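You operate a simulated robot arm through the tools that you are given. There is no shell and no other tool.

You are at the controls of a simulated robot arm. One attempt, no reset.

JOB
Pull out the red stop, reset the spin rig, try a short run.
Fine: hood shut before the start; four to twelve seconds at the set speed, then the black stop button.

It is judged by the outcome, as a careful person would: the job done as asked, and still so three seconds after it is handed in. It fails if anything else is knocked over, pushed out of place, dropped, spilled or broken.

ROBOT AND FRAMES
A 7-joint arm with a two-finger parallel gripper, fixed in place. Base frame: the origin is on the floor under the middle of its stand, x ahead of it, y to its left, z up. Units: m, degrees, N and s.
It reaches about 1.247 m from its shoulder. Its first joint turns from -132.0 to 132.0 degrees. Payload 3.91 kg.
The tool frame sits at the grasp point between the pads (the TCP): z along the fingers, y along the line on which they close. The tips reach 0.03 m beyond it. Largest opening 0.11 m; finger width 0.02, thickness 0.01; the body of the gripper, 0.048 by 0.112 m, starts 0.055 m behind the TCP.
Orientation is that of the tool frame in the base frame, as [roll, pitch, yaw] about the fixed x, y, z axes, in that order (R = Rz(yaw) Ry(pitch) Rx(roll)). With the fingers straight down and closing along the base's y, the tool's x points along the base's -x, its y along +y and its z along -z.

CONTROLS
- The arm moves only by the tool apply_moves. Its argument "series" is a list of rows, each a list of 7 numbers: the shift along the tool's x, y, z in m, then the turn, a rotation vector about the tool's x, y, z in degrees, then the gripper command, from -1 (fully open) to 1 (shut), values between in proportion. In form: [[tx, ty, tz, rx, ry, rz, jaw], ...]. A call has 1 to 20 rows; each row is the pose to reach, as a shift and turn from the pose commanded when the call began, along the tool's axes at that moment. Each row takes 0.2 s and may step no farther than 0.05 m and 8.6 degrees from the row before; otherwise, or with a gripper value out of range, the whole call is refused. A pose out of reach is approached as far as the arm can. The call stops where the force on the tool passes 50 N (or 10 N more than at its start, if that is more) or the arm is blocked; 0.2 s more then pass. The fingers move at their own pace (about 0.108 m/s each) and stop on an object; they squeeze with about 30 N. The grip force told is the motor's: it shows also when the fingers shut on nothing. Time passes only in rows, and 0.2 s behind the last, so rows that repeat a pose let the fingers close. The reply holds the time, the measured pose of the TCP, the force on the tool along the base axes, the opening and the grip force, in the units named above and with some noise, with the torque about the TCP (base axes, N m) and any sound that the robot's microphone picked up.
- Cameras (640 x 400 px; columns grow to the right, rows downward): "scene" is fixed at [0.399, 0.6504, 1.7073]; the picture's right is [-0.82, -0.57, 0.00], its down [-0.37, 0.54, -0.76] and it looks along [0.43, -0.62, -0.65] (base axes); focal length 338 px, centre (320, 200). "wrist" rides on the gripper at [0.072, 0.017, -0.103] in the tool frame; the picture's right is [-0.23, 0.97, 0.00], its down [-0.76, -0.18, -0.62] and it looks along [-0.61, -0.14, 0.78] (tool axes); focal length 222 px, centre (320, 200). There is no depth. A picture from a camera that has moved, and an enlarged one, comes with that camera's place and axes in the base frame and with its lens.
- grab_frame(camera): a new picture of that camera. The clock stands still meanwhile.
- zoom(camera, box): a new picture of the part [left, top, right, bottom] of that camera's present view, enlarged. The clock stands still meanwhile.
- close_job(): hands the job in; it is judged then, once.

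Nothing tells you positions but the pictures and the camera data. Unless the task says otherwise, let go and move clear before handing in.

The tools are called after ">>>" as a command line: name --pt "numbers of a row" for each row, then --argument value for the rest, lists and objects as JSON in quotes. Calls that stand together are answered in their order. apply_moves: Moves the arm, as the interface text tells. Its arguments: {"type":"object","properties":{"series":{"type":"array","items":{"type":"array","items":{"type":"number"}}}},"required":["series"]} The other tools are called the same way: grab_frame (camera) takes a picture; zoom (camera, box) takes an enlarged picture of a part of a camera's view; close_job () hands the job in.

At the start:

```text
clock: 0.0
ee_pos: [0.5026, -0.1274, 1.4109]
tcp_rot: [180.0, 0.0, -180.0]
ft_force: [-0.3, -0.3, 0.1]
torque: [0.01, 0.01, 0.02]
grip_width: 0.1101
gripper_force: 0.0
```

scene: 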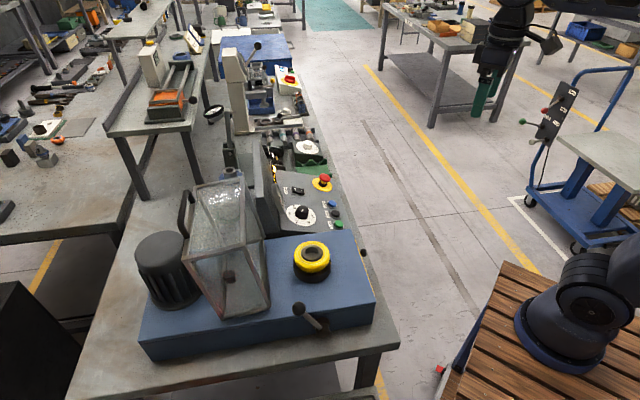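
wrist: 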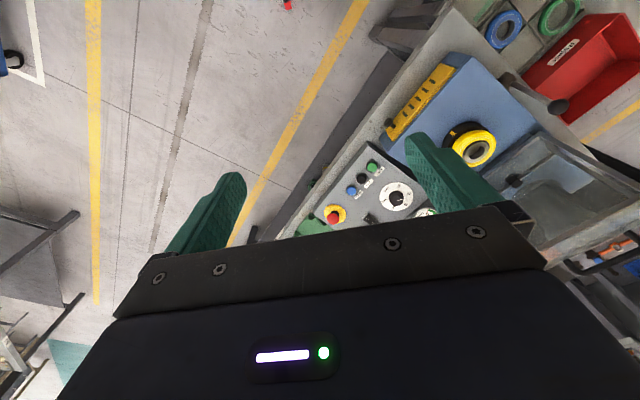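

I see a bench with a blue spin rig (yellow/black chuck, wire-glass hood standing open, a lever), and a sloped control panel with a red mushroom stop, dial and small buttons. I'll zoom in to read the panel and locate things first.

>>> zoom --camera "scene" --box '[250, 150, 370, 240]'

>>> zoom --camera "scene" --box '[120, 160, 400, 370]'

>>> zoom --camera "wrist" --box '[300, 40, 640, 250]'

>>> zoom --camera "wrist" --box '[310, 140, 450, 240]'

```text
4.44 times, centred on (310, 195) of scene
camera zoom: at [0.399, 0.6504, 1.7073], right [-0.82, -0.57, 0.0], down [-0.37, 0.54, -0.76], along [0.43, -0.62, -0.65], focal length 1504 px, centre (364, 222)
```

zoom: 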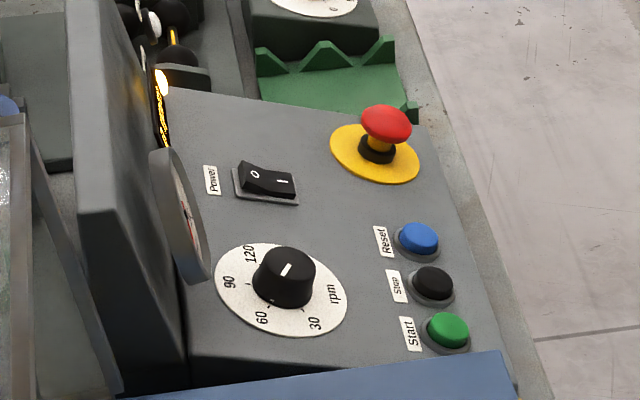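

```text
1.90 times, centred on (260, 265) of scene
camera zoom: at [0.399, 0.6504, 1.7073], right [-0.82, -0.57, 0.0], down [-0.37, 0.54, -0.76], along [0.43, -0.62, -0.65], focal length 645 px, centre (434, 76)
```

zoom: 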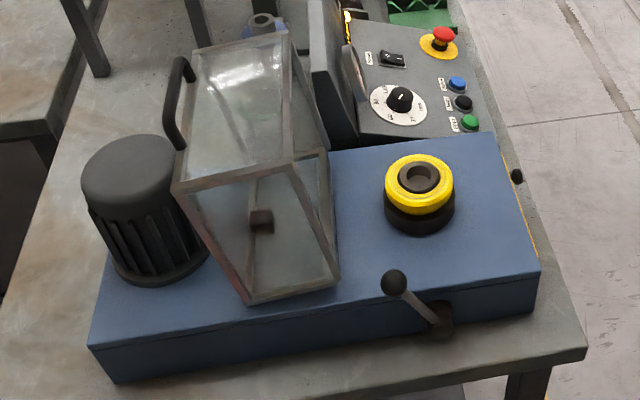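

```text
1.88 times, centred on (470, 145) of wrist
camera zoom: at [0.4307, -0.1088, 1.5151], right [0.23, 0.97, 0.0], down [0.76, -0.18, 0.62], along [0.61, -0.14, -0.78], focal length 418 px, centre (38, 304)
```

zoom: 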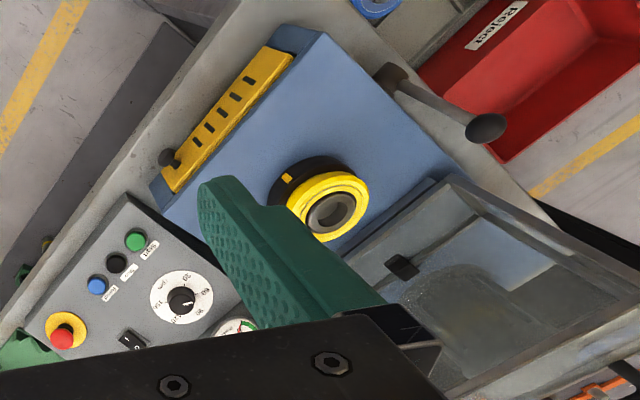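

```text
4.00 times, centred on (380, 190) of wrist
camera zoom: at [0.4307, -0.1088, 1.5151], right [0.23, 0.97, 0.0], down [0.76, -0.18, 0.62], along [0.61, -0.14, -0.78], focal length 888 px, centre (80, 240)
```

zoom: 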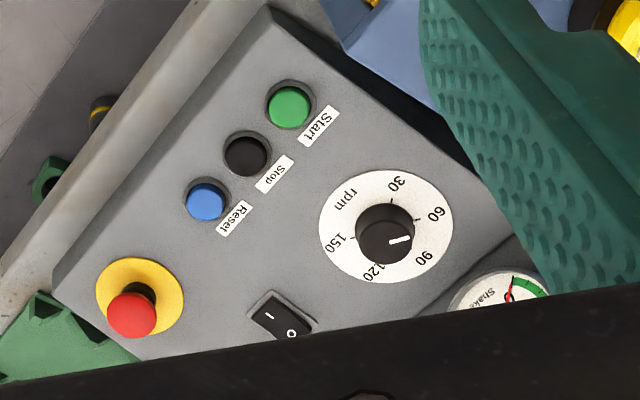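

The panel's top surface carries Reset (blue), Stop (black), Start (green), a red mushroom, a power rocker and an rpm dial. The rig looks turned about 45° to the base. I'll look closer at the upright with the gauge, the hood, and the rest before moving.

>>> zoom --camera "scene" --box '[235, 145, 299, 185]'

>>> zoom --camera "scene" --box '[240, 155, 320, 205]'

>>> zoom --camera "scene" --box '[130, 165, 290, 325]'

>>> zoom --camera "scene" --box '[280, 220, 400, 350]'

>>> zoom --camera "wrist" --box '[370, 60, 510, 170]'

```text
10.00 times, centred on (267, 165) of scene
camera zoom: at [0.399, 0.6504, 1.7073], right [-0.82, -0.57, 0.0], down [-0.37, 0.54, -0.76], along [0.43, -0.62, -0.65], focal length 3384 px, centre (850, 550)
```

zoom: 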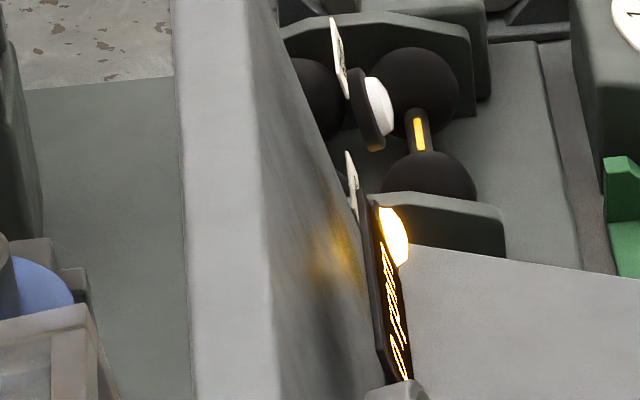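

```text
8.00 times, centred on (280, 180) of scene
camera zoom: at [0.399, 0.6504, 1.7073], right [-0.82, -0.57, 0.0], down [-0.37, 0.54, -0.76], along [0.43, -0.62, -0.65], focal length 2707 px, centre (640, 360)
```

zoom: 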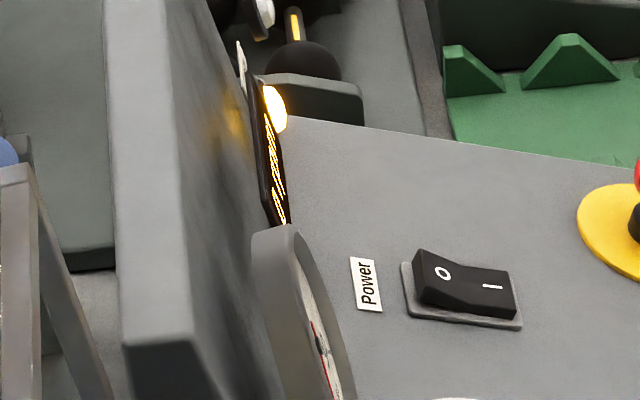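

```text
2.50 times, centred on (210, 245) of scene
camera zoom: at [0.399, 0.6504, 1.7073], right [-0.82, -0.57, 0.0], down [-0.37, 0.54, -0.76], along [0.43, -0.62, -0.65], focal length 846 px, centre (595, 88)
```

zoom: 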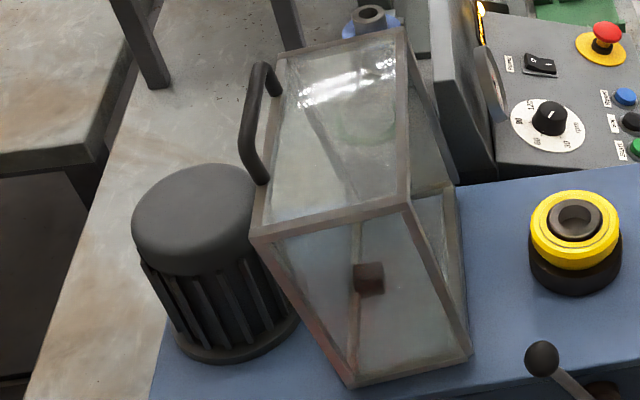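

```text
3.08 times, centred on (340, 285) of scene
camera zoom: at [0.399, 0.6504, 1.7073], right [-0.82, -0.57, 0.0], down [-0.37, 0.54, -0.76], along [0.43, -0.62, -0.65], focal length 1041 px, centre (258, -62)
```

zoom: 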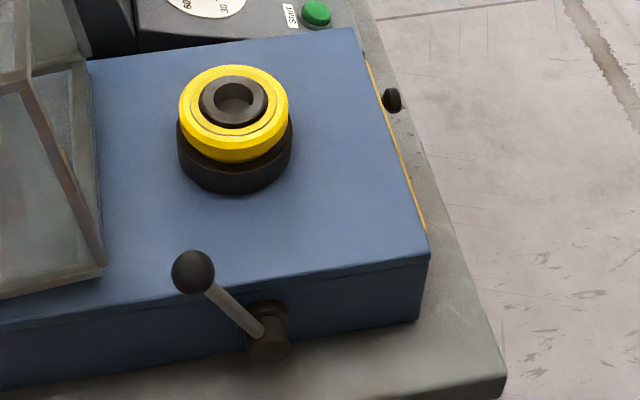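

```text
3.64 times, centred on (440, 115) of wrist
camera zoom: at [0.4307, -0.1088, 1.5151], right [0.23, 0.97, 0.0], down [0.76, -0.18, 0.62], along [0.61, -0.14, -0.78], focal length 808 px, centre (-116, 509)
```

zoom: 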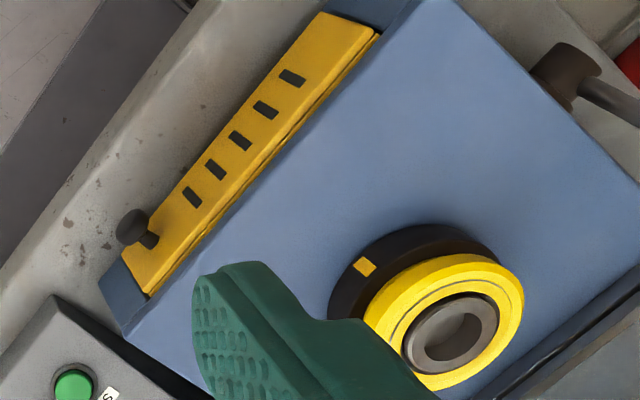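

The upright behind the panel carries a lit display and a gauge that I can't read from here. I'll swing the wrist 45° to square up with the rig and back off toward the aisle side to read it.

>>> apply_moves --pt "-0.01 -0.03 0.0 0 0 -7.5 -1" --pt "-0.02 -0.06 0.0 0 0 -15 -1" --pt "-0.03 -0.09 0.0 0 0 -22.5 -1" --pt "-0.04 -0.12 0.0 0 0 -30 -1" --pt "-0.05 -0.15 0.0 0 0 -37.5 -1" --pt "-0.05 -0.18 0.0 0 0 -45 -1" --pt "-0.05 -0.22 0.0 0 0 -45 -1"

>>> grab_frame --camera "wrist"

```text
clock: 1.6
ee_pos: [0.5531, -0.3458, 1.4116]
tcp_rot: [-179.9, 0.0, -134.9]
ft_force: [0.1, 0.1, 1.0]
torque: [-0.03, -0.01, -0.01]
grip_width: 0.1101
gripper_force: 0.1
```

```text
taken
camera wrist: at [0.4903, -0.384, 1.5158], right [-0.53, 0.85, 0.0], down [0.66, 0.41, 0.62], along [0.53, 0.33, -0.78], focal length 222 px, centre (320, 200)
```

wrist: 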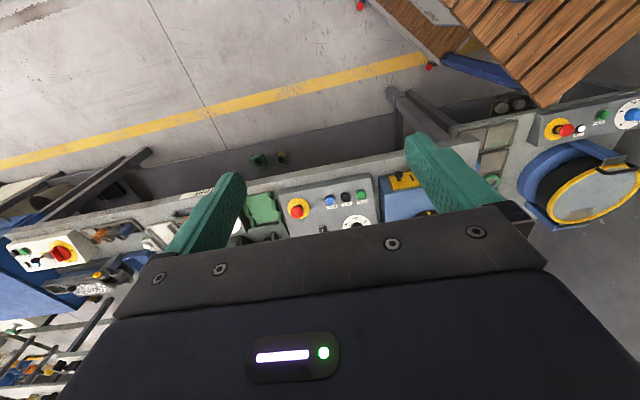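

The fingers hide the display, so I'll tilt the tool about 35° forward to let the wrist camera look flatter at the upright.

>>> apply_moves --pt "0 0 0 0 -7 0 -1" --pt "0 0 0 0 -14 0 -1" --pt "0 0 0 0 -21 0 -1" --pt "0 0 0 0 -28 0 -1" --pt "0 0 0 0 -35 0 -1"

>>> grab_frame --camera "wrist"

>>> zoom --camera "wrist" --box '[220, 60, 480, 220]'

```text
clock: 2.8
ee_pos: [0.5522, -0.3449, 1.4101]
tcp_rot: [-180.0, 35.1, -134.9]
ft_force: [-0.1, 1.0, 0.4]
torque: [-0.01, -0.01, 0.0]
grip_width: 0.1099
gripper_force: 0.1
```

```text
taken
camera wrist: at [0.4573, -0.417, 1.4543], right [-0.56, 0.82, 0.13], down [0.31, 0.06, 0.95], along [0.77, 0.57, -0.29], focal length 222 px, centre (320, 200)
```

wrist: 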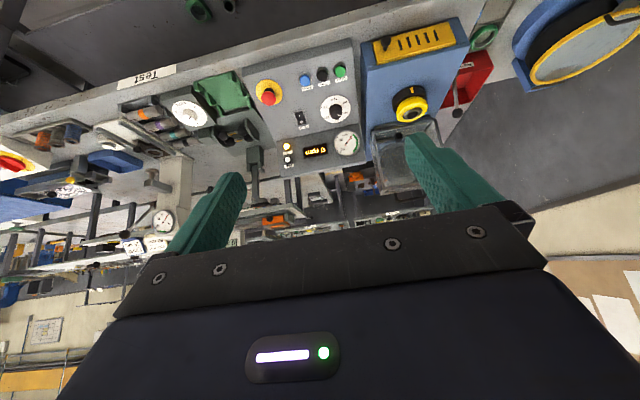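

```text
2.46 times, centred on (350, 140) of wrist
camera zoom: at [0.4573, -0.417, 1.4543], right [-0.56, 0.82, 0.13], down [0.31, 0.06, 0.95], along [0.77, 0.57, -0.29], focal length 547 px, centre (246, 348)
```

zoom: 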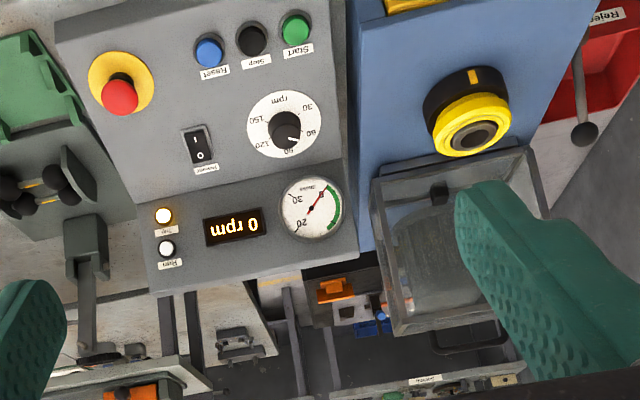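

>>> zoom --camera "wrist" --box '[270, 120, 366, 180]'

>>> zoom --camera "wrist" --box '[250, 60, 362, 130]'

>>> zoom --camera "wrist" --box '[360, 80, 460, 210]'

>>> zoom --camera "wrist" --box '[360, 10, 480, 85]'

```text
6.67 times, centred on (318, 150) of wrist
camera zoom: at [0.4573, -0.417, 1.4543], right [-0.56, 0.82, 0.13], down [0.31, 0.06, 0.95], along [0.77, 0.57, -0.29], focal length 1481 px, centre (333, 533)
```

zoom: 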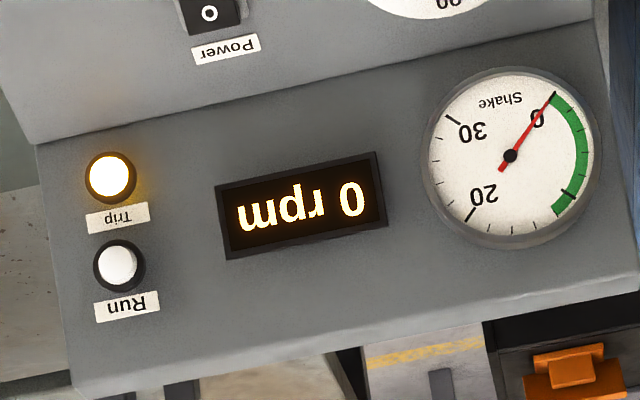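

```text
5.71 times, centred on (306, 95) of wrist
camera zoom: at [0.4573, -0.417, 1.4543], right [-0.56, 0.82, 0.13], down [0.31, 0.06, 0.95], along [0.77, 0.57, -0.29], focal length 1269 px, centre (400, 800)
```

zoom: 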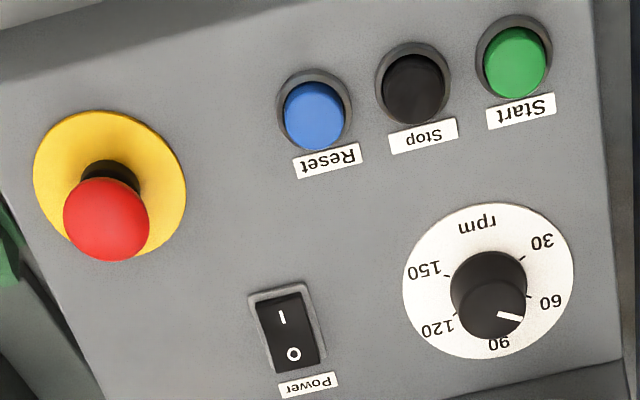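

```text
3.08 times, centred on (410, 145) of wrist
camera zoom: at [0.4573, -0.417, 1.4543], right [-0.56, 0.82, 0.13], down [0.31, 0.06, 0.95], along [0.77, 0.57, -0.29], focal length 684 px, centre (43, 369)
```

zoom: 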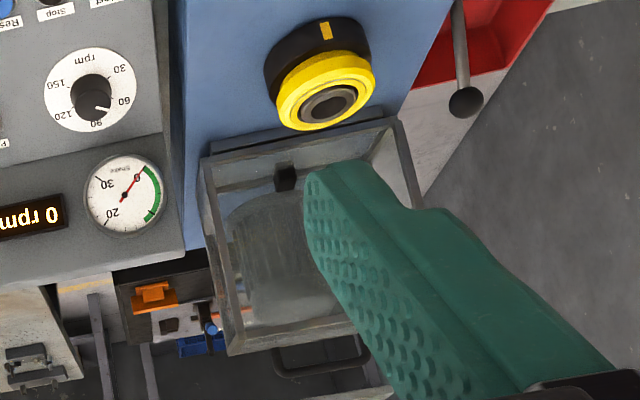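

```text
5.33 times, centred on (420, 48) of wrist
camera zoom: at [0.4573, -0.417, 1.4543], right [-0.56, 0.82, 0.13], down [0.31, 0.06, 0.95], along [0.77, 0.57, -0.29], focal length 1185 px, centre (-213, 1013)
```

zoom: 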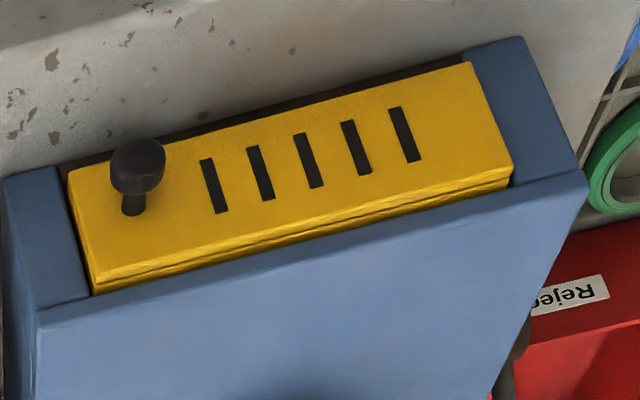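

The Trip lamp is lit, 0 rpm, the dial is at roughly 80, and the rocker seems to be on. Before touching anything I want a better look at the chuck, the lever and the yellow slotted panel on the rig's front, in case one of them would interlock or interfere. I'm sliding sideways for that.

>>> apply_moves --pt "0 0.05 0 0 0 0 -0.5" --pt "0 0.1 0 0 0 0 0" --pt "0 0.15 0 0 0 0 0.5" --pt "0 0.2 0 0 0 0 1" --pt "0 0.24 0 0 0 0 1"

>>> grab_frame --camera "wrist"

>>> zoom --camera "wrist" --box '[240, 40, 440, 165]'

```text
clock: 4.0
ee_pos: [0.3815, -0.1759, 1.4092]
tcp_rot: [180.0, 34.8, -135.0]
ft_force: [0.3, 0.2, -0.5]
torque: [0.0, 0.04, -0.01]
grip_width: 0.0002
gripper_force: 29.7
```

```text
taken
camera wrist: at [0.2867, -0.2475, 1.4541], right [-0.56, 0.82, 0.13], down [0.32, 0.06, 0.95], along [0.77, 0.57, -0.29], focal length 222 px, centre (320, 200)
```

wrist: 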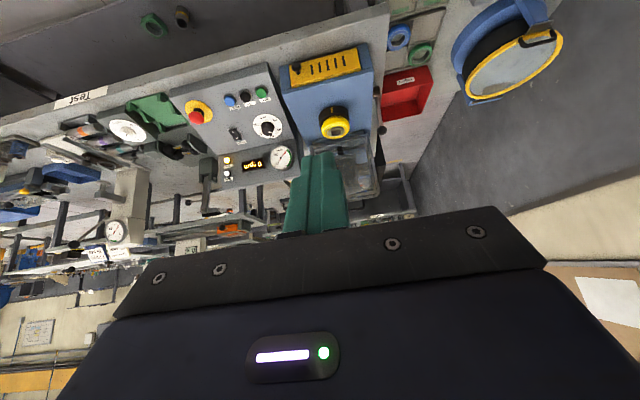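

```text
3.20 times, centred on (340, 102) of wrist
camera zoom: at [0.2867, -0.2475, 1.4541], right [-0.56, 0.82, 0.13], down [0.32, 0.06, 0.95], along [0.77, 0.57, -0.29], focal length 711 px, centre (256, 512)
```

zoom: 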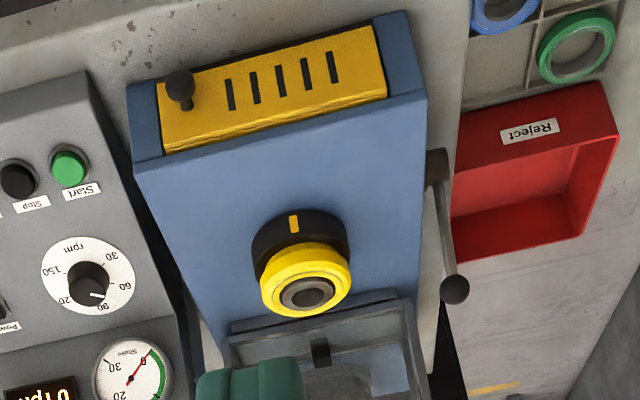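

The rig holds a yellow ring on its chuck, and there is a ball lever on the end face plus a slotted yellow front panel with a knob. I'll zoom further on those details before approaching the red stop.

>>> zoom --camera "wrist" --box '[310, 90, 390, 140]'

>>> zoom --camera "wrist" --box '[275, 40, 371, 100]'

>>> zoom --camera "scene" --box '[280, 280, 360, 340]'

>>> zoom --camera "scene" --box '[280, 230, 344, 290]'

```text
8.00 times, centred on (350, 115) of wrist
camera zoom: at [0.2867, -0.2475, 1.4541], right [-0.56, 0.82, 0.13], down [0.32, 0.06, 0.95], along [0.77, 0.57, -0.29], focal length 1777 px, centre (80, 880)
```

zoom: 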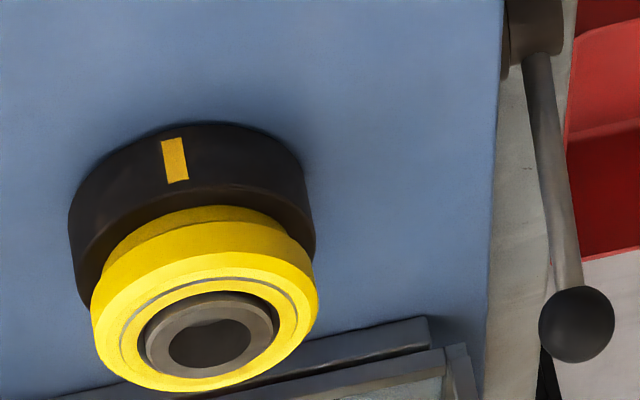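

```text
6.67 times, centred on (323, 70) of wrist
camera zoom: at [0.2867, -0.2475, 1.4541], right [-0.56, 0.82, 0.13], down [0.32, 0.06, 0.95], along [0.77, 0.57, -0.29], focal length 1481 px, centre (300, 1067)
```

zoom: 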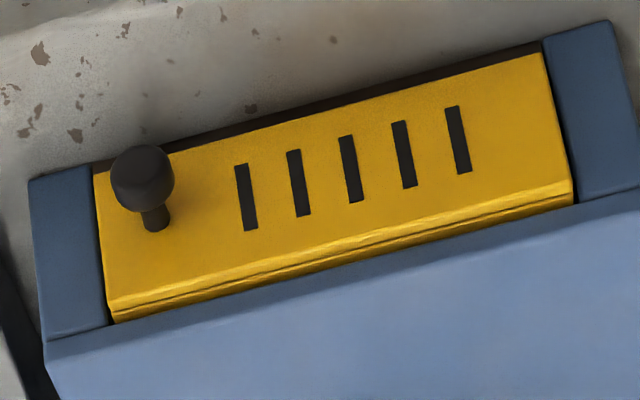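

```text
6.67 times, centred on (320, 310) of scene
camera zoom: at [0.399, 0.6504, 1.7073], right [-0.82, -0.57, 0.0], down [-0.37, 0.54, -0.76], along [0.43, -0.62, -0.65], focal length 2256 px, centre (320, -533)
```

zoom: 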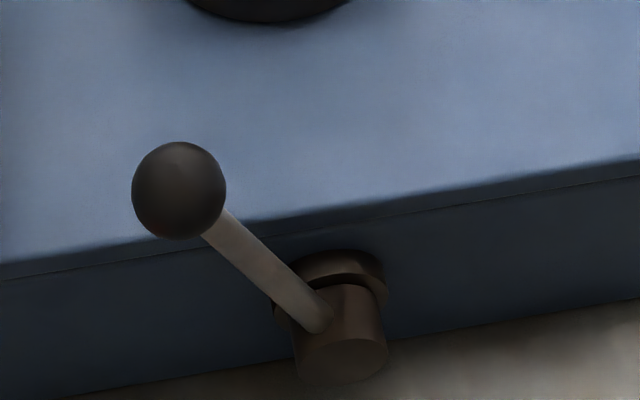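

```text
6.67 times, centred on (312, 260) of scene
camera zoom: at [0.399, 0.6504, 1.7073], right [-0.82, -0.57, 0.0], down [-0.37, 0.54, -0.76], along [0.43, -0.62, -0.65], focal length 2256 px, centre (373, -200)
```

zoom: 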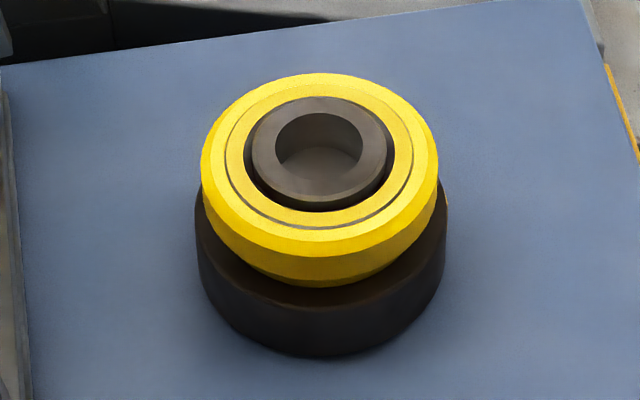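

The ring looks seated and the panel is flush, so nothing seems to need touching there. Taking the red mushroom at about (0.960, -0.188, 0.952) on a panel sloping ~16°, I'll go to a hover about 15 cm off it, square to the panel.

>>> apply_moves --pt "-0.0082 -0.0298 0.033 0 1.36 0 0.2" --pt "-0.0164 -0.0597 0.0661 0 2.71 0 -0.27" --pt "-0.0246 -0.0895 0.0991 0 4.07 0 -0.27" --pt "-0.0328 -0.1193 0.1321 0 5.43 0 -0.27" --pt "-0.041 -0.1491 0.1652 0 6.79 0 -0.27" --pt "-0.0492 -0.179 0.1982 0 8.14 0 -0.27" --pt "-0.0573 -0.2088 0.2312 0 9.5 0 -0.27" --pt "-0.0655 -0.2386 0.2643 0 10.86 0 -0.27" --pt "-0.0737 -0.2685 0.2973 0 12.21 0 -0.27" --pt "-0.0819 -0.2983 0.3304 0 13.57 0 -0.27" --pt "-0.0901 -0.3281 0.3634 0 14.93 0 -0.27" --pt "-0.0983 -0.3579 0.3964 0 16.29 0 -0.27" --pt "-0.1065 -0.3878 0.4295 0 17.64 0 -0.27" --pt "-0.1147 -0.4176 0.4625 0 19 0 -0.27"

>>> grab_frame --camera "wrist"

>>> grab_frame --camera "scene"

```text
clock: 7.0
ee_pos: [0.9321, -0.2176, 1.0981]
tcp_rot: [-180.0, 16.1, -135.0]
ft_force: [-0.4, -0.6, 1.8]
torque: [0.0, 0.01, -0.03]
grip_width: 0.0699
gripper_force: 0.0
```

```text
taken
camera wrist: at [0.852, -0.2747, 1.178], right [-0.53, 0.84, 0.06], down [0.52, 0.27, 0.81], along [0.67, 0.46, -0.58], focal length 222 px, centre (320, 200)
```

wrist: 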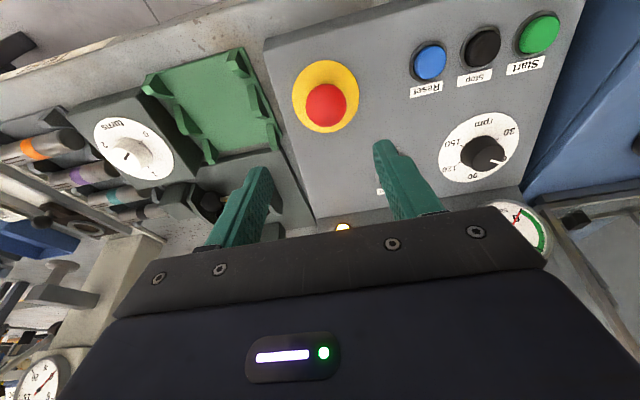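

```text
taken
```

scene: 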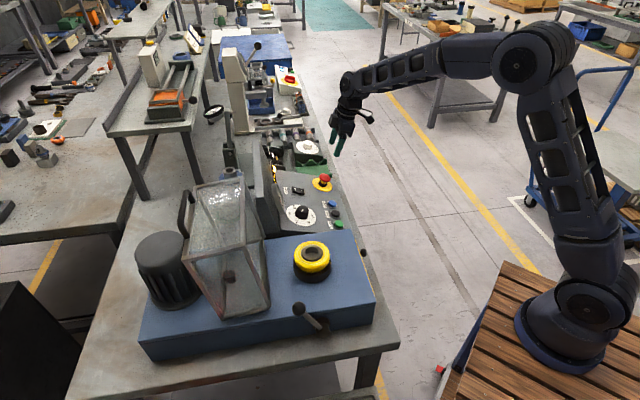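

The hover is right over the red stop. I'll zoom in to refine its centre and height before descending.

>>> zoom --camera "wrist" --box '[270, 50, 390, 140]'

>>> zoom --camera "scene" --box '[296, 160, 352, 200]'

>>> zoom --camera "wrist" --box '[380, 0, 590, 200]'

```text
4.44 times, centred on (330, 95) of wrist
camera zoom: at [0.852, -0.2747, 1.178], right [-0.53, 0.84, 0.06], down [0.52, 0.27, 0.81], along [0.67, 0.46, -0.58], focal length 987 px, centre (276, 667)
```

zoom: 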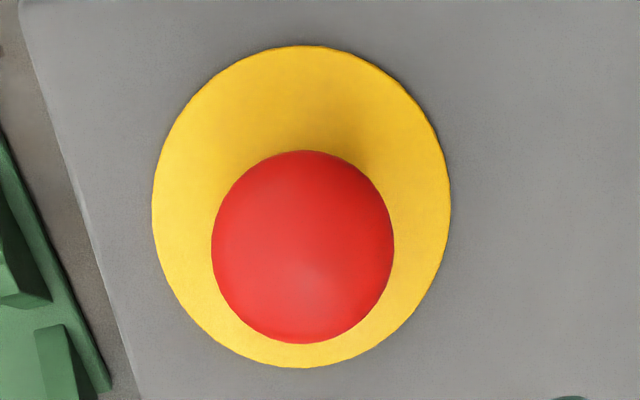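

```text
10.00 times, centred on (324, 180) of scene
camera zoom: at [0.399, 0.6504, 1.7073], right [-0.82, -0.57, 0.0], down [-0.37, 0.54, -0.76], along [0.43, -0.62, -0.65], focal length 3384 px, centre (280, 400)
```

zoom: 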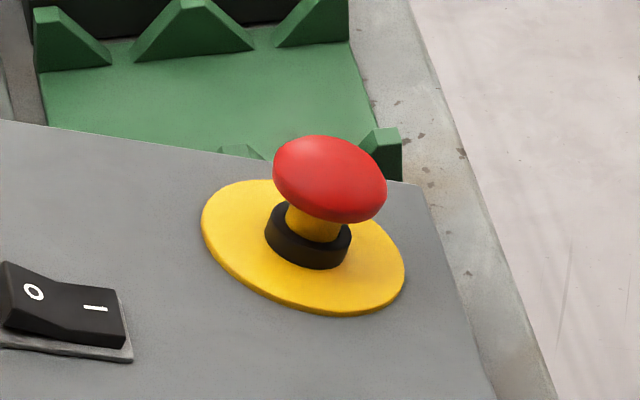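

```text
2.00 times, centred on (485, 100) of wrist
camera zoom: at [0.852, -0.2747, 1.178], right [-0.53, 0.84, 0.06], down [0.52, 0.27, 0.81], along [0.67, 0.46, -0.58], focal length 444 px, centre (-10, 400)
```

zoom: 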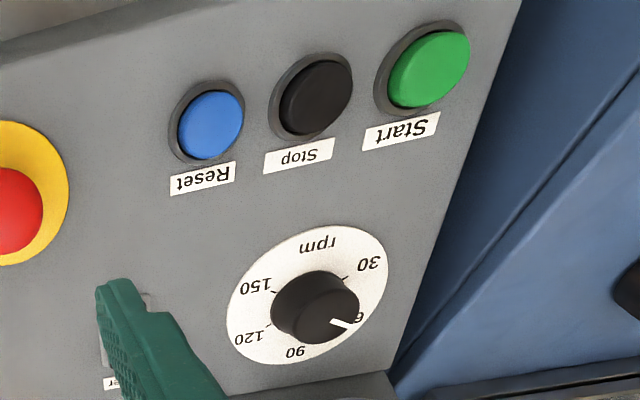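

Red head centre is about (0.957, -0.184, 0.954), rim ~3 cm off the panel. I'll descend square to the panel with the fingers 7 cm apart so the tips straddle the head and stay ~14 mm clear of the panel.

>>> apply_moves --pt "0 0.003 0.03 0 0 0 -0.27" --pt "0 0.006 0.06 0 0 0 -0.27" --pt "0 0.006 0.085 0 0 0 -0.27" --pt "0 0.006 0.1 0 0 0 -0.27" --pt "0 0.006 0.115 0 0 0 -0.27" --pt "0 0.006 0.125 0 0 0 -0.27" --pt "0 0.006 0.133 0 0 0 -0.27" --pt "0 0.006 0.14 0 0 0 -0.27"

>>> grab_frame --camera "wrist"

>>> zoom --camera "scene" --box '[270, 130, 382, 200]'

```text
clock: 8.8
ee_pos: [0.9567, -0.1859, 0.9628]
tcp_rot: [-180.0, 16.0, -135.1]
ft_force: [0.9, -1.0, 0.6]
torque: [0.02, -0.02, 0.02]
grip_width: 0.0698
gripper_force: 0.2
```

```text
taken
camera wrist: at [0.8752, -0.243, 1.0431], right [-0.53, 0.84, 0.06], down [0.52, 0.27, 0.81], along [0.66, 0.47, -0.58], focal length 222 px, centre (320, 200)
```

wrist: 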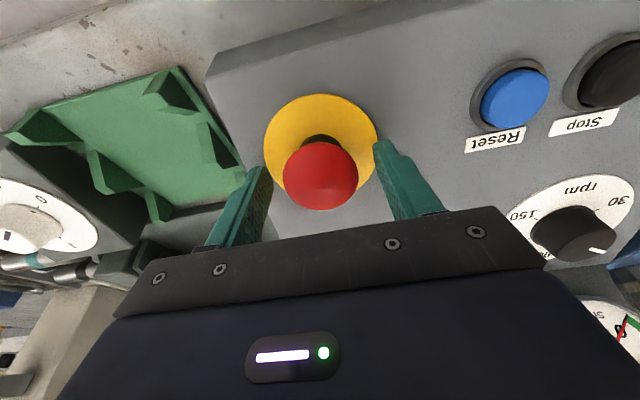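

```text
5.71 times, centred on (326, 165) of scene
camera zoom: at [0.399, 0.6504, 1.7073], right [-0.82, -0.57, 0.0], down [-0.37, 0.54, -0.76], along [0.43, -0.62, -0.65], focal length 1934 px, centre (286, 400)
```

zoom: 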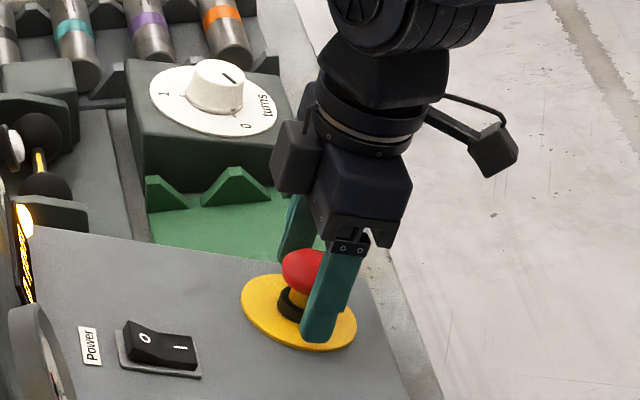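

The tips straddle the head with it nearly centred; I'll shift 3 mm toward the rig and close on it.

>>> apply_moves --pt "-0.003 0 0 0 0 0 -0.27" --pt "-0.003 0 0 0 0 0 1" --pt "-0.003 0 0 0 0 0 1" --pt "-0.003 0 0 0 0 0 1"

>>> grab_frame --camera "wrist"

```text
clock: 9.8
ee_pos: [0.9581, -0.1837, 0.963]
tcp_rot: [179.9, 16.0, -134.9]
ft_force: [-17.6, 7.8, -1.9]
torque: [-0.19, 0.21, 0.16]
grip_width: 0.0436
gripper_force: 45.0
```

```text
taken
camera wrist: at [0.877, -0.2402, 1.0439], right [-0.54, 0.84, 0.06], down [0.52, 0.27, 0.81], along [0.66, 0.47, -0.59], focal length 222 px, centre (320, 200)
```

wrist: 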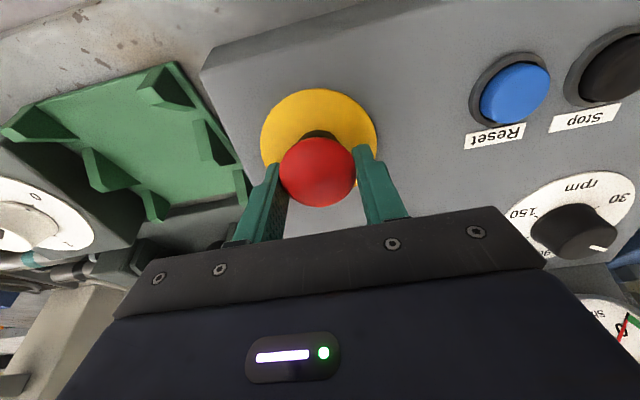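

Gripped at 43.6 mm (the head). There's a ~18 N sideways push along +y of the tool, so I'll ease 1.5 mm that way, then pull straight out along the panel normal in small steps.

>>> apply_moves --pt "0 0.001 0 0 0 0 1" --pt "0 0.002 0 0 0 0 1" --pt "0 0.002 0 0 0 0 1"

```text
clock: 10.6
ee_pos: [0.9576, -0.1835, 0.9659]
tcp_rot: [-179.9, 16.1, -135.0]
ft_force: [10.1, -3.6, -2.1]
torque: [0.15, -0.35, 0.09]
grip_width: 0.0436
gripper_force: 45.1
```

The sideways load is now small. Pulling outward along the normal in 2–3 mm steps.

>>> apply_moves --pt "0 -0.0005 -0.003 0 0 0 1" --pt "0 -0.0005 -0.006 0 0 0 1" --pt "0 -0.0005 -0.009 0 0 0 1"

>>> grab_frame --camera "wrist"

>>> zoom --camera "scene" --box '[270, 130, 382, 200]'

```text
clock: 11.4
ee_pos: [0.9566, -0.1845, 0.9709]
tcp_rot: [-179.9, 16.0, -134.9]
ft_force: [35.6, -2.2, -11.5]
torque: [0.27, -0.68, 0.38]
grip_width: 0.0437
gripper_force: 45.4
```

```text
taken
camera wrist: at [0.8748, -0.2418, 1.0516], right [-0.54, 0.84, 0.06], down [0.52, 0.27, 0.81], along [0.67, 0.47, -0.58], focal length 222 px, centre (320, 200)
```

wrist: 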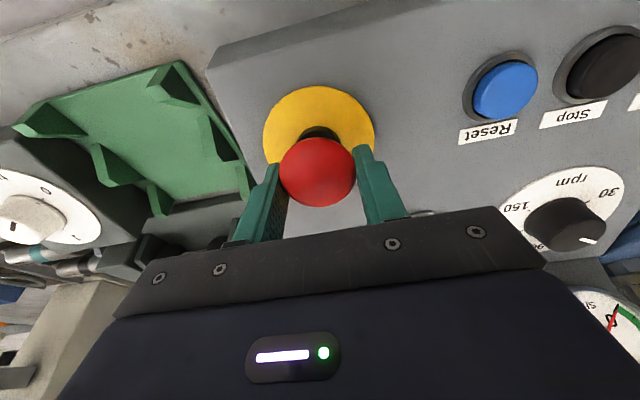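

```text
5.71 times, centred on (326, 165) of scene
camera zoom: at [0.399, 0.6504, 1.7073], right [-0.82, -0.57, 0.0], down [-0.37, 0.54, -0.76], along [0.43, -0.62, -0.65], focal length 1934 px, centre (286, 400)
```

zoom: 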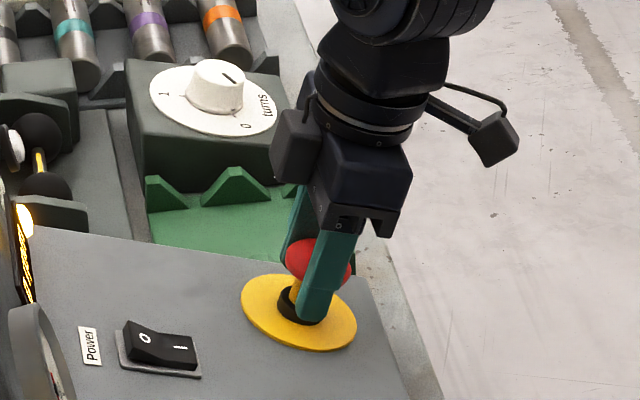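

The head is following the fingers out (about 8 mm so far), but a side load has built up, so I'll relieve it by ~1.5 mm each way and keep pulling.

>>> apply_moves --pt "-0.0008 -0.0008 0 0 0 0 1" --pt "-0.0015 -0.0015 0 0 0 0 1"

```text
clock: 12.0
ee_pos: [0.9567, -0.1859, 0.9724]
tcp_rot: [179.7, 16.0, -135.0]
ft_force: [7.2, -1.1, -12.6]
torque: [0.48, -0.74, 0.1]
grip_width: 0.0438
gripper_force: 44.5
```

Side load is gone, with about 12 N of pull remaining. Continuing outward.

>>> apply_moves --pt "0 0 -0.002 0 0 0 1" --pt "-0.0003 -0.0003 -0.004 0 0 0 1" --pt "-0.0005 -0.0005 -0.006 0 0 0 1"

>>> zoom --camera "scene" --box '[270, 130, 382, 200]'

>>> zoom --camera "wrist" --box '[230, 60, 410, 230]'

```text
clock: 12.8
ee_pos: [0.9572, -0.1849, 0.9769]
tcp_rot: [179.7, 15.8, -134.9]
ft_force: [-10.8, 7.7, -38.8]
torque: [0.08, -0.01, -0.02]
grip_width: 0.0438
gripper_force: 45.3
```

```text
5.71 times, centred on (326, 165) of scene
camera zoom: at [0.399, 0.6504, 1.7073], right [-0.82, -0.57, 0.0], down [-0.37, 0.54, -0.76], along [0.43, -0.62, -0.65], focal length 1934 px, centre (286, 400)
```

zoom: 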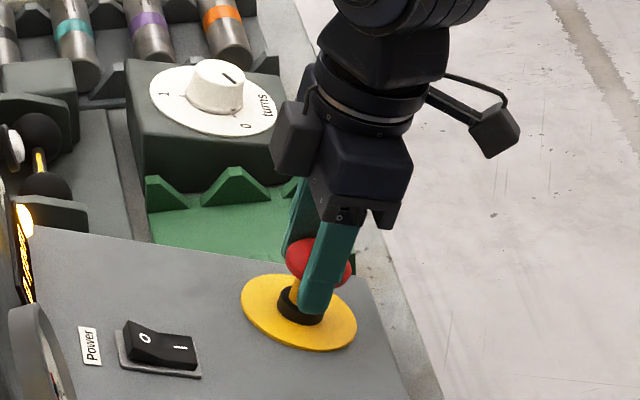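

```text
2.35 times, centred on (320, 145) of wrist
camera zoom: at [0.875, -0.2426, 1.0574], right [-0.53, 0.84, 0.07], down [0.53, 0.27, 0.81], along [0.66, 0.47, -0.59], focal length 523 px, centre (320, 329)
```

zoom: 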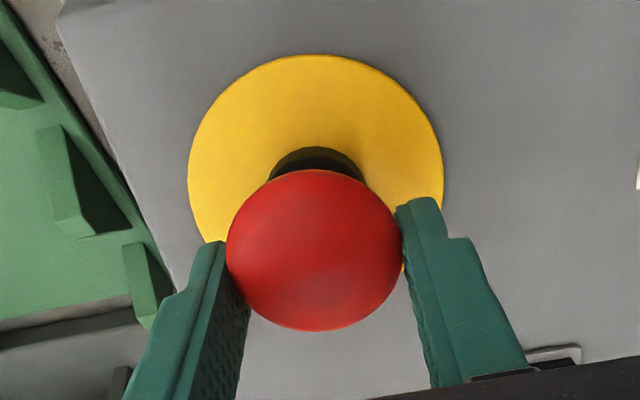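

The head has come out by about 1 cm and now stops hard (~39 N), which looks like its end of travel. I'll relax the pull, open the fingers and check that it stays out.

>>> apply_moves --pt "0 0 0.002 0 0 0 1" --pt "0 0 0.003 0 0 0 1" --pt "0 0 0.003 0 0 0 0" --pt "0 0 0.003 0 0 0 -0.27" --pt "0 0 0.003 0 0 0 -0.27"

>>> zoom --camera "scene" --box '[270, 130, 382, 200]'

>>> zoom --camera "wrist" --box '[230, 60, 410, 230]'

```text
clock: 14.0
ee_pos: [0.9564, -0.1862, 0.9764]
tcp_rot: [180.0, 16.0, -135.0]
ft_force: [-0.4, -0.3, 0.7]
torque: [0.0, 0.03, -0.03]
grip_width: 0.0698
gripper_force: 0.1
```

```text
5.71 times, centred on (326, 165) of scene
camera zoom: at [0.399, 0.6504, 1.7073], right [-0.82, -0.57, 0.0], down [-0.37, 0.54, -0.76], along [0.43, -0.62, -0.65], focal length 1934 px, centre (286, 400)
```

zoom: 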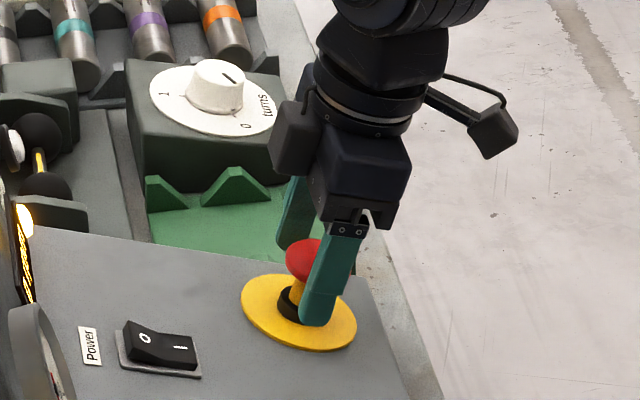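

```text
2.35 times, centred on (320, 145) of wrist
camera zoom: at [0.8761, -0.2426, 1.0567], right [-0.53, 0.84, 0.06], down [0.52, 0.27, 0.81], along [0.67, 0.47, -0.58], focal length 523 px, centre (320, 329)
```

zoom: 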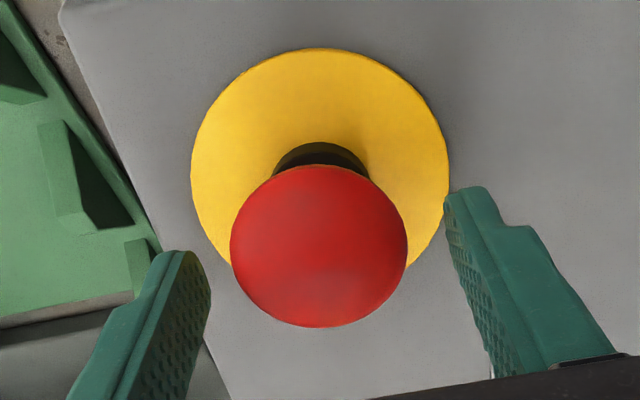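

The red stop stays out. Next I'll back off, close the fingers and hover 8 cm over the blue Reset at about (0.871, -0.104, 0.929).

>>> apply_moves --pt "0 0 -0.04 0 0 0 -0.27" --pt "0 0 -0.08 0 0 0 -0.27" --pt "0 0 -0.1 0 0 0 -0.27" --pt "0.005 0.04 -0.1 0 0 0 1" --pt "0.01 0.08 -0.1 0 0 0 1" --pt "0.0155 0.1185 -0.1 0 0 0 1" --pt "0.0155 0.1185 -0.08 0 0 0 1" --pt "0.0155 0.1185 -0.065 0 0 0 1" --pt "0.0155 0.1185 -0.065 0 0 0 1"

>>> grab_frame --camera "wrist"

>>> zoom --camera "scene" --box '[250, 150, 370, 240]'

```text
clock: 16.0
ee_pos: [0.8505, -0.1236, 1.0358]
tcp_rot: [180.0, 15.9, -135.0]
ft_force: [-0.1, 0.0, -0.1]
torque: [0.02, -0.01, 0.0]
grip_width: 0.0
gripper_force: 29.9
```

```text
taken
camera wrist: at [0.7687, -0.18, 1.1153], right [-0.53, 0.84, 0.06], down [0.52, 0.27, 0.81], along [0.66, 0.47, -0.58], focal length 222 px, centre (320, 200)
```

wrist: 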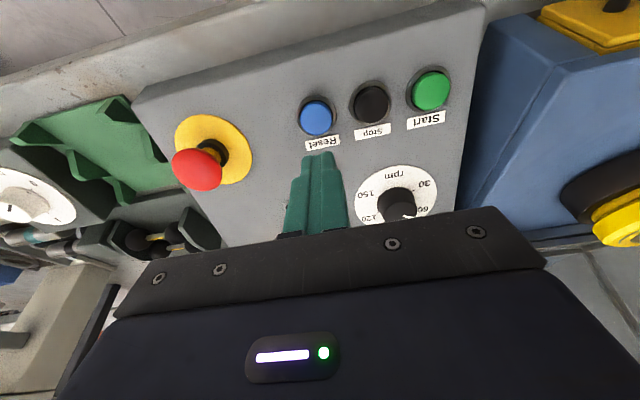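

```text
4.44 times, centred on (310, 195) of scene
camera zoom: at [0.399, 0.6504, 1.7073], right [-0.82, -0.57, 0.0], down [-0.37, 0.54, -0.76], along [0.43, -0.62, -0.65], focal length 1504 px, centre (364, 222)
```

zoom: 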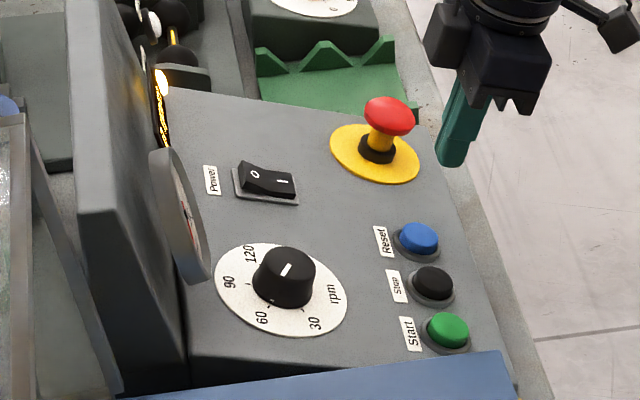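

Red stop is out (the yellow stem is exposed). I'll zoom to align exactly over the blue Reset cap.

>>> zoom --camera "wrist" --box '[280, 60, 460, 172]'

```text
3.56 times, centred on (370, 116) of wrist
camera zoom: at [0.7687, -0.18, 1.1153], right [-0.53, 0.84, 0.06], down [0.52, 0.27, 0.81], along [0.66, 0.47, -0.58], focal length 790 px, centre (142, 499)
```

zoom: 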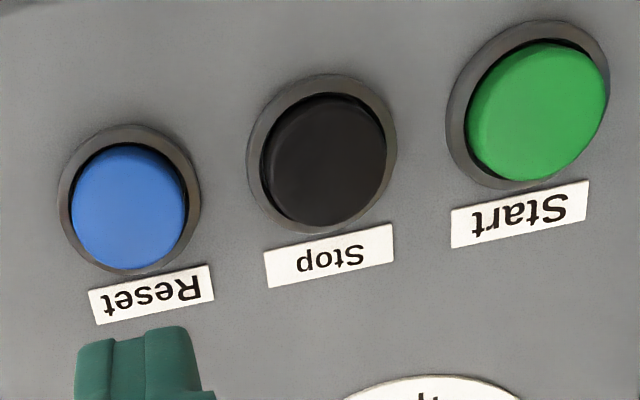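

Offset to the blue cap is about +4 mm tool-x and −3 mm tool-y. I'll correct that, come down close, then feel for contact in small steps.

>>> apply_moves --pt "0.004 -0.003 0.02 0 0 0 1" --pt "0.004 -0.003 0.045 0 0 0 1" --pt "0.004 -0.003 0.06 0 0 0 1" --pt "0.004 -0.003 0.068 0 0 0 1" --pt "0.004 -0.003 0.072 0 0 0 1"

>>> zoom --camera "wrist" --box '[220, 60, 440, 198]'

>>> zoom --camera "scene" --box '[280, 160, 370, 230]'

```text
clock: 17.2
ee_pos: [0.8633, -0.1145, 0.965]
tcp_rot: [-179.9, 15.9, -134.9]
ft_force: [0.9, -0.2, 0.4]
torque: [0.0, 0.0, 0.01]
grip_width: 0.0001
gripper_force: 29.8
```

```text
2.90 times, centred on (330, 129) of wrist
camera zoom: at [0.7822, -0.1713, 1.0453], right [-0.53, 0.84, 0.06], down [0.52, 0.27, 0.81], along [0.66, 0.47, -0.58], focal length 644 px, centre (291, 406)
```

zoom: 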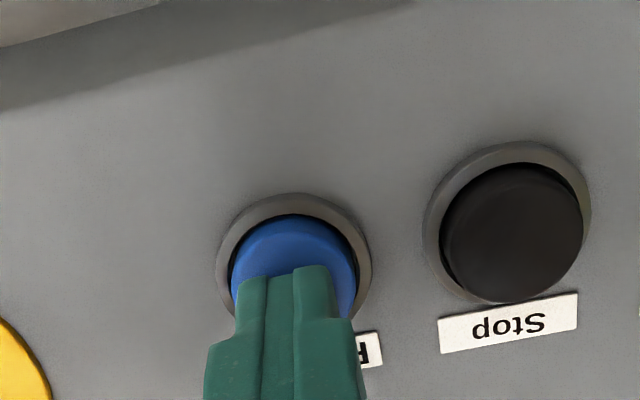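

```text
5.71 times, centred on (325, 195) of scene
camera zoom: at [0.399, 0.6504, 1.7073], right [-0.82, -0.57, 0.0], down [-0.37, 0.54, -0.76], along [0.43, -0.62, -0.65], focal length 1934 px, centre (291, 229)
```

zoom: 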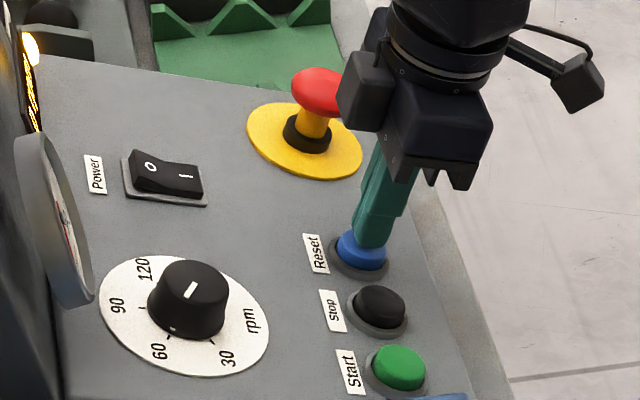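

The tip is just above the blue cap and well centred. Pressing gently in 2 mm steps.

>>> apply_moves --pt "0 0 0.003 0 0 0 1" --pt "0 0 0.005 0 0 0 1" --pt "0 0 0.007 0 0 0 1" --pt "0 0 0.009 0 0 0 1"

>>> zoom --camera "scene" --box '[260, 150, 350, 230]'

```text
clock: 18.2
ee_pos: [0.8647, -0.1128, 0.9569]
tcp_rot: [180.0, 16.1, -135.0]
ft_force: [-1.8, -3.1, 8.6]
torque: [0.02, -0.08, -0.04]
grip_width: 0.0
gripper_force: 30.7
heard: click
```

```text
5.00 times, centred on (305, 190) of scene
camera zoom: at [0.399, 0.6504, 1.7073], right [-0.82, -0.57, 0.0], down [-0.37, 0.54, -0.76], along [0.43, -0.62, -0.65], focal length 1692 px, centre (395, 250)
```

zoom: 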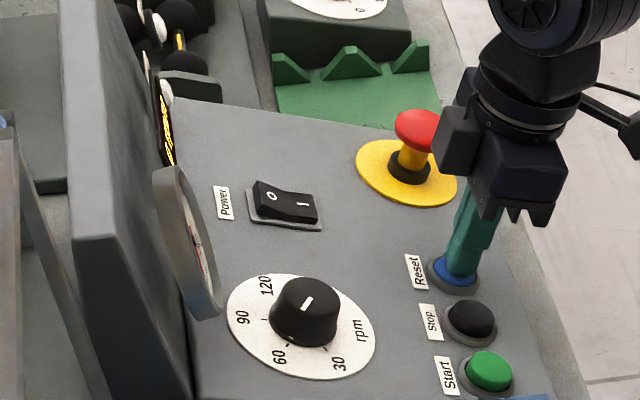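

Click heard and the Trip lamp has gone out, so the rig is reset. Now I'll back away, rise, and turn the wrist to look down on the hood's handle (roughly (0.94, 0.39, 1.22)).

>>> apply_moves --pt "0 0 -0.03 0 0 0 1" --pt "0 0 -0.07 0 0 0 1" --pt "0 0 -0.11 0 0 0 1" --pt "0 0 -0.15 0 8 0 1" --pt "0 0 -0.2 0 16 0 1"

>>> grab_frame --camera "scene"

```text
clock: 19.4
ee_pos: [0.8274, -0.1549, 1.1455]
tcp_rot: [180.0, -0.1, -135.1]
ft_force: [0.0, -0.1, -1.6]
torque: [0.03, 0.03, -0.01]
grip_width: 0.0
gripper_force: 29.9
```

```text
taken
```

scene: 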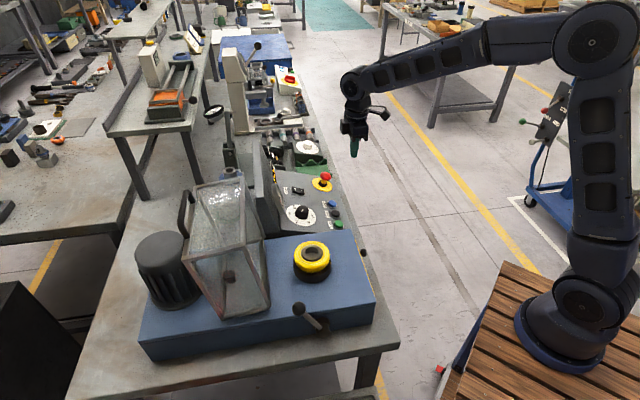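

Clear of the panel. Rising and swinging over toward the hood with a 90° wrist turn.

>>> apply_moves --pt "0 0 -0.04 0 0 7.5 1" --pt "0 0 -0.08 0 0 15 1" --pt "-0.015 0.015 -0.12 0 0 22.5 1" --pt "-0.04 0.035 -0.15 0 0 30 1" --pt "-0.07 0.06 -0.18 0 0 37.5 1" --pt "-0.1 0.085 -0.2 0 0 45 1" --pt "-0.13 0.11 -0.22 0 0 52.5 1" --pt "-0.16 0.14 -0.235 0 0 60 1" --pt "-0.19 0.17 -0.25 0 0 67.5 1" --pt "-0.22 0.2 -0.25 0 0 75 1" --pt "-0.25 0.23 -0.25 0 0 82.5 1" --pt "-0.275 0.255 -0.25 0 0 90 1" --pt "-0.3 0.267 -0.25 0 0 90 1"

>>> grab_frame --camera "wrist"

>>> grab_frame --camera "scene"

```text
clock: 22.2
ee_pos: [0.8489, 0.2471, 1.399]
tcp_rot: [-180.0, 0.1, 134.9]
ft_force: [-0.4, -0.3, 0.7]
torque: [0.01, -0.01, -0.01]
grip_width: 0.0001
gripper_force: 29.8
```

```text
taken
camera wrist: at [0.8103, 0.3112, 1.5027], right [0.85, 0.53, 0.0], down [0.41, -0.66, 0.62], along [0.33, -0.53, -0.78], focal length 222 px, centre (320, 200)
```

wrist: 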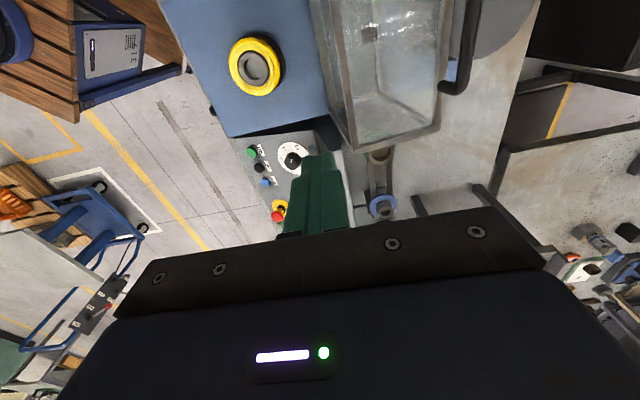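

```text
taken
```

scene: 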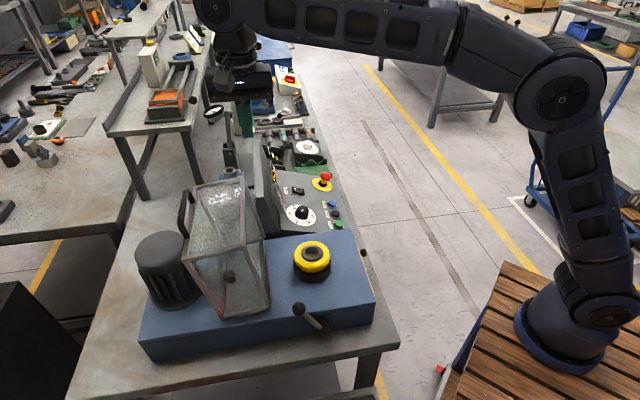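

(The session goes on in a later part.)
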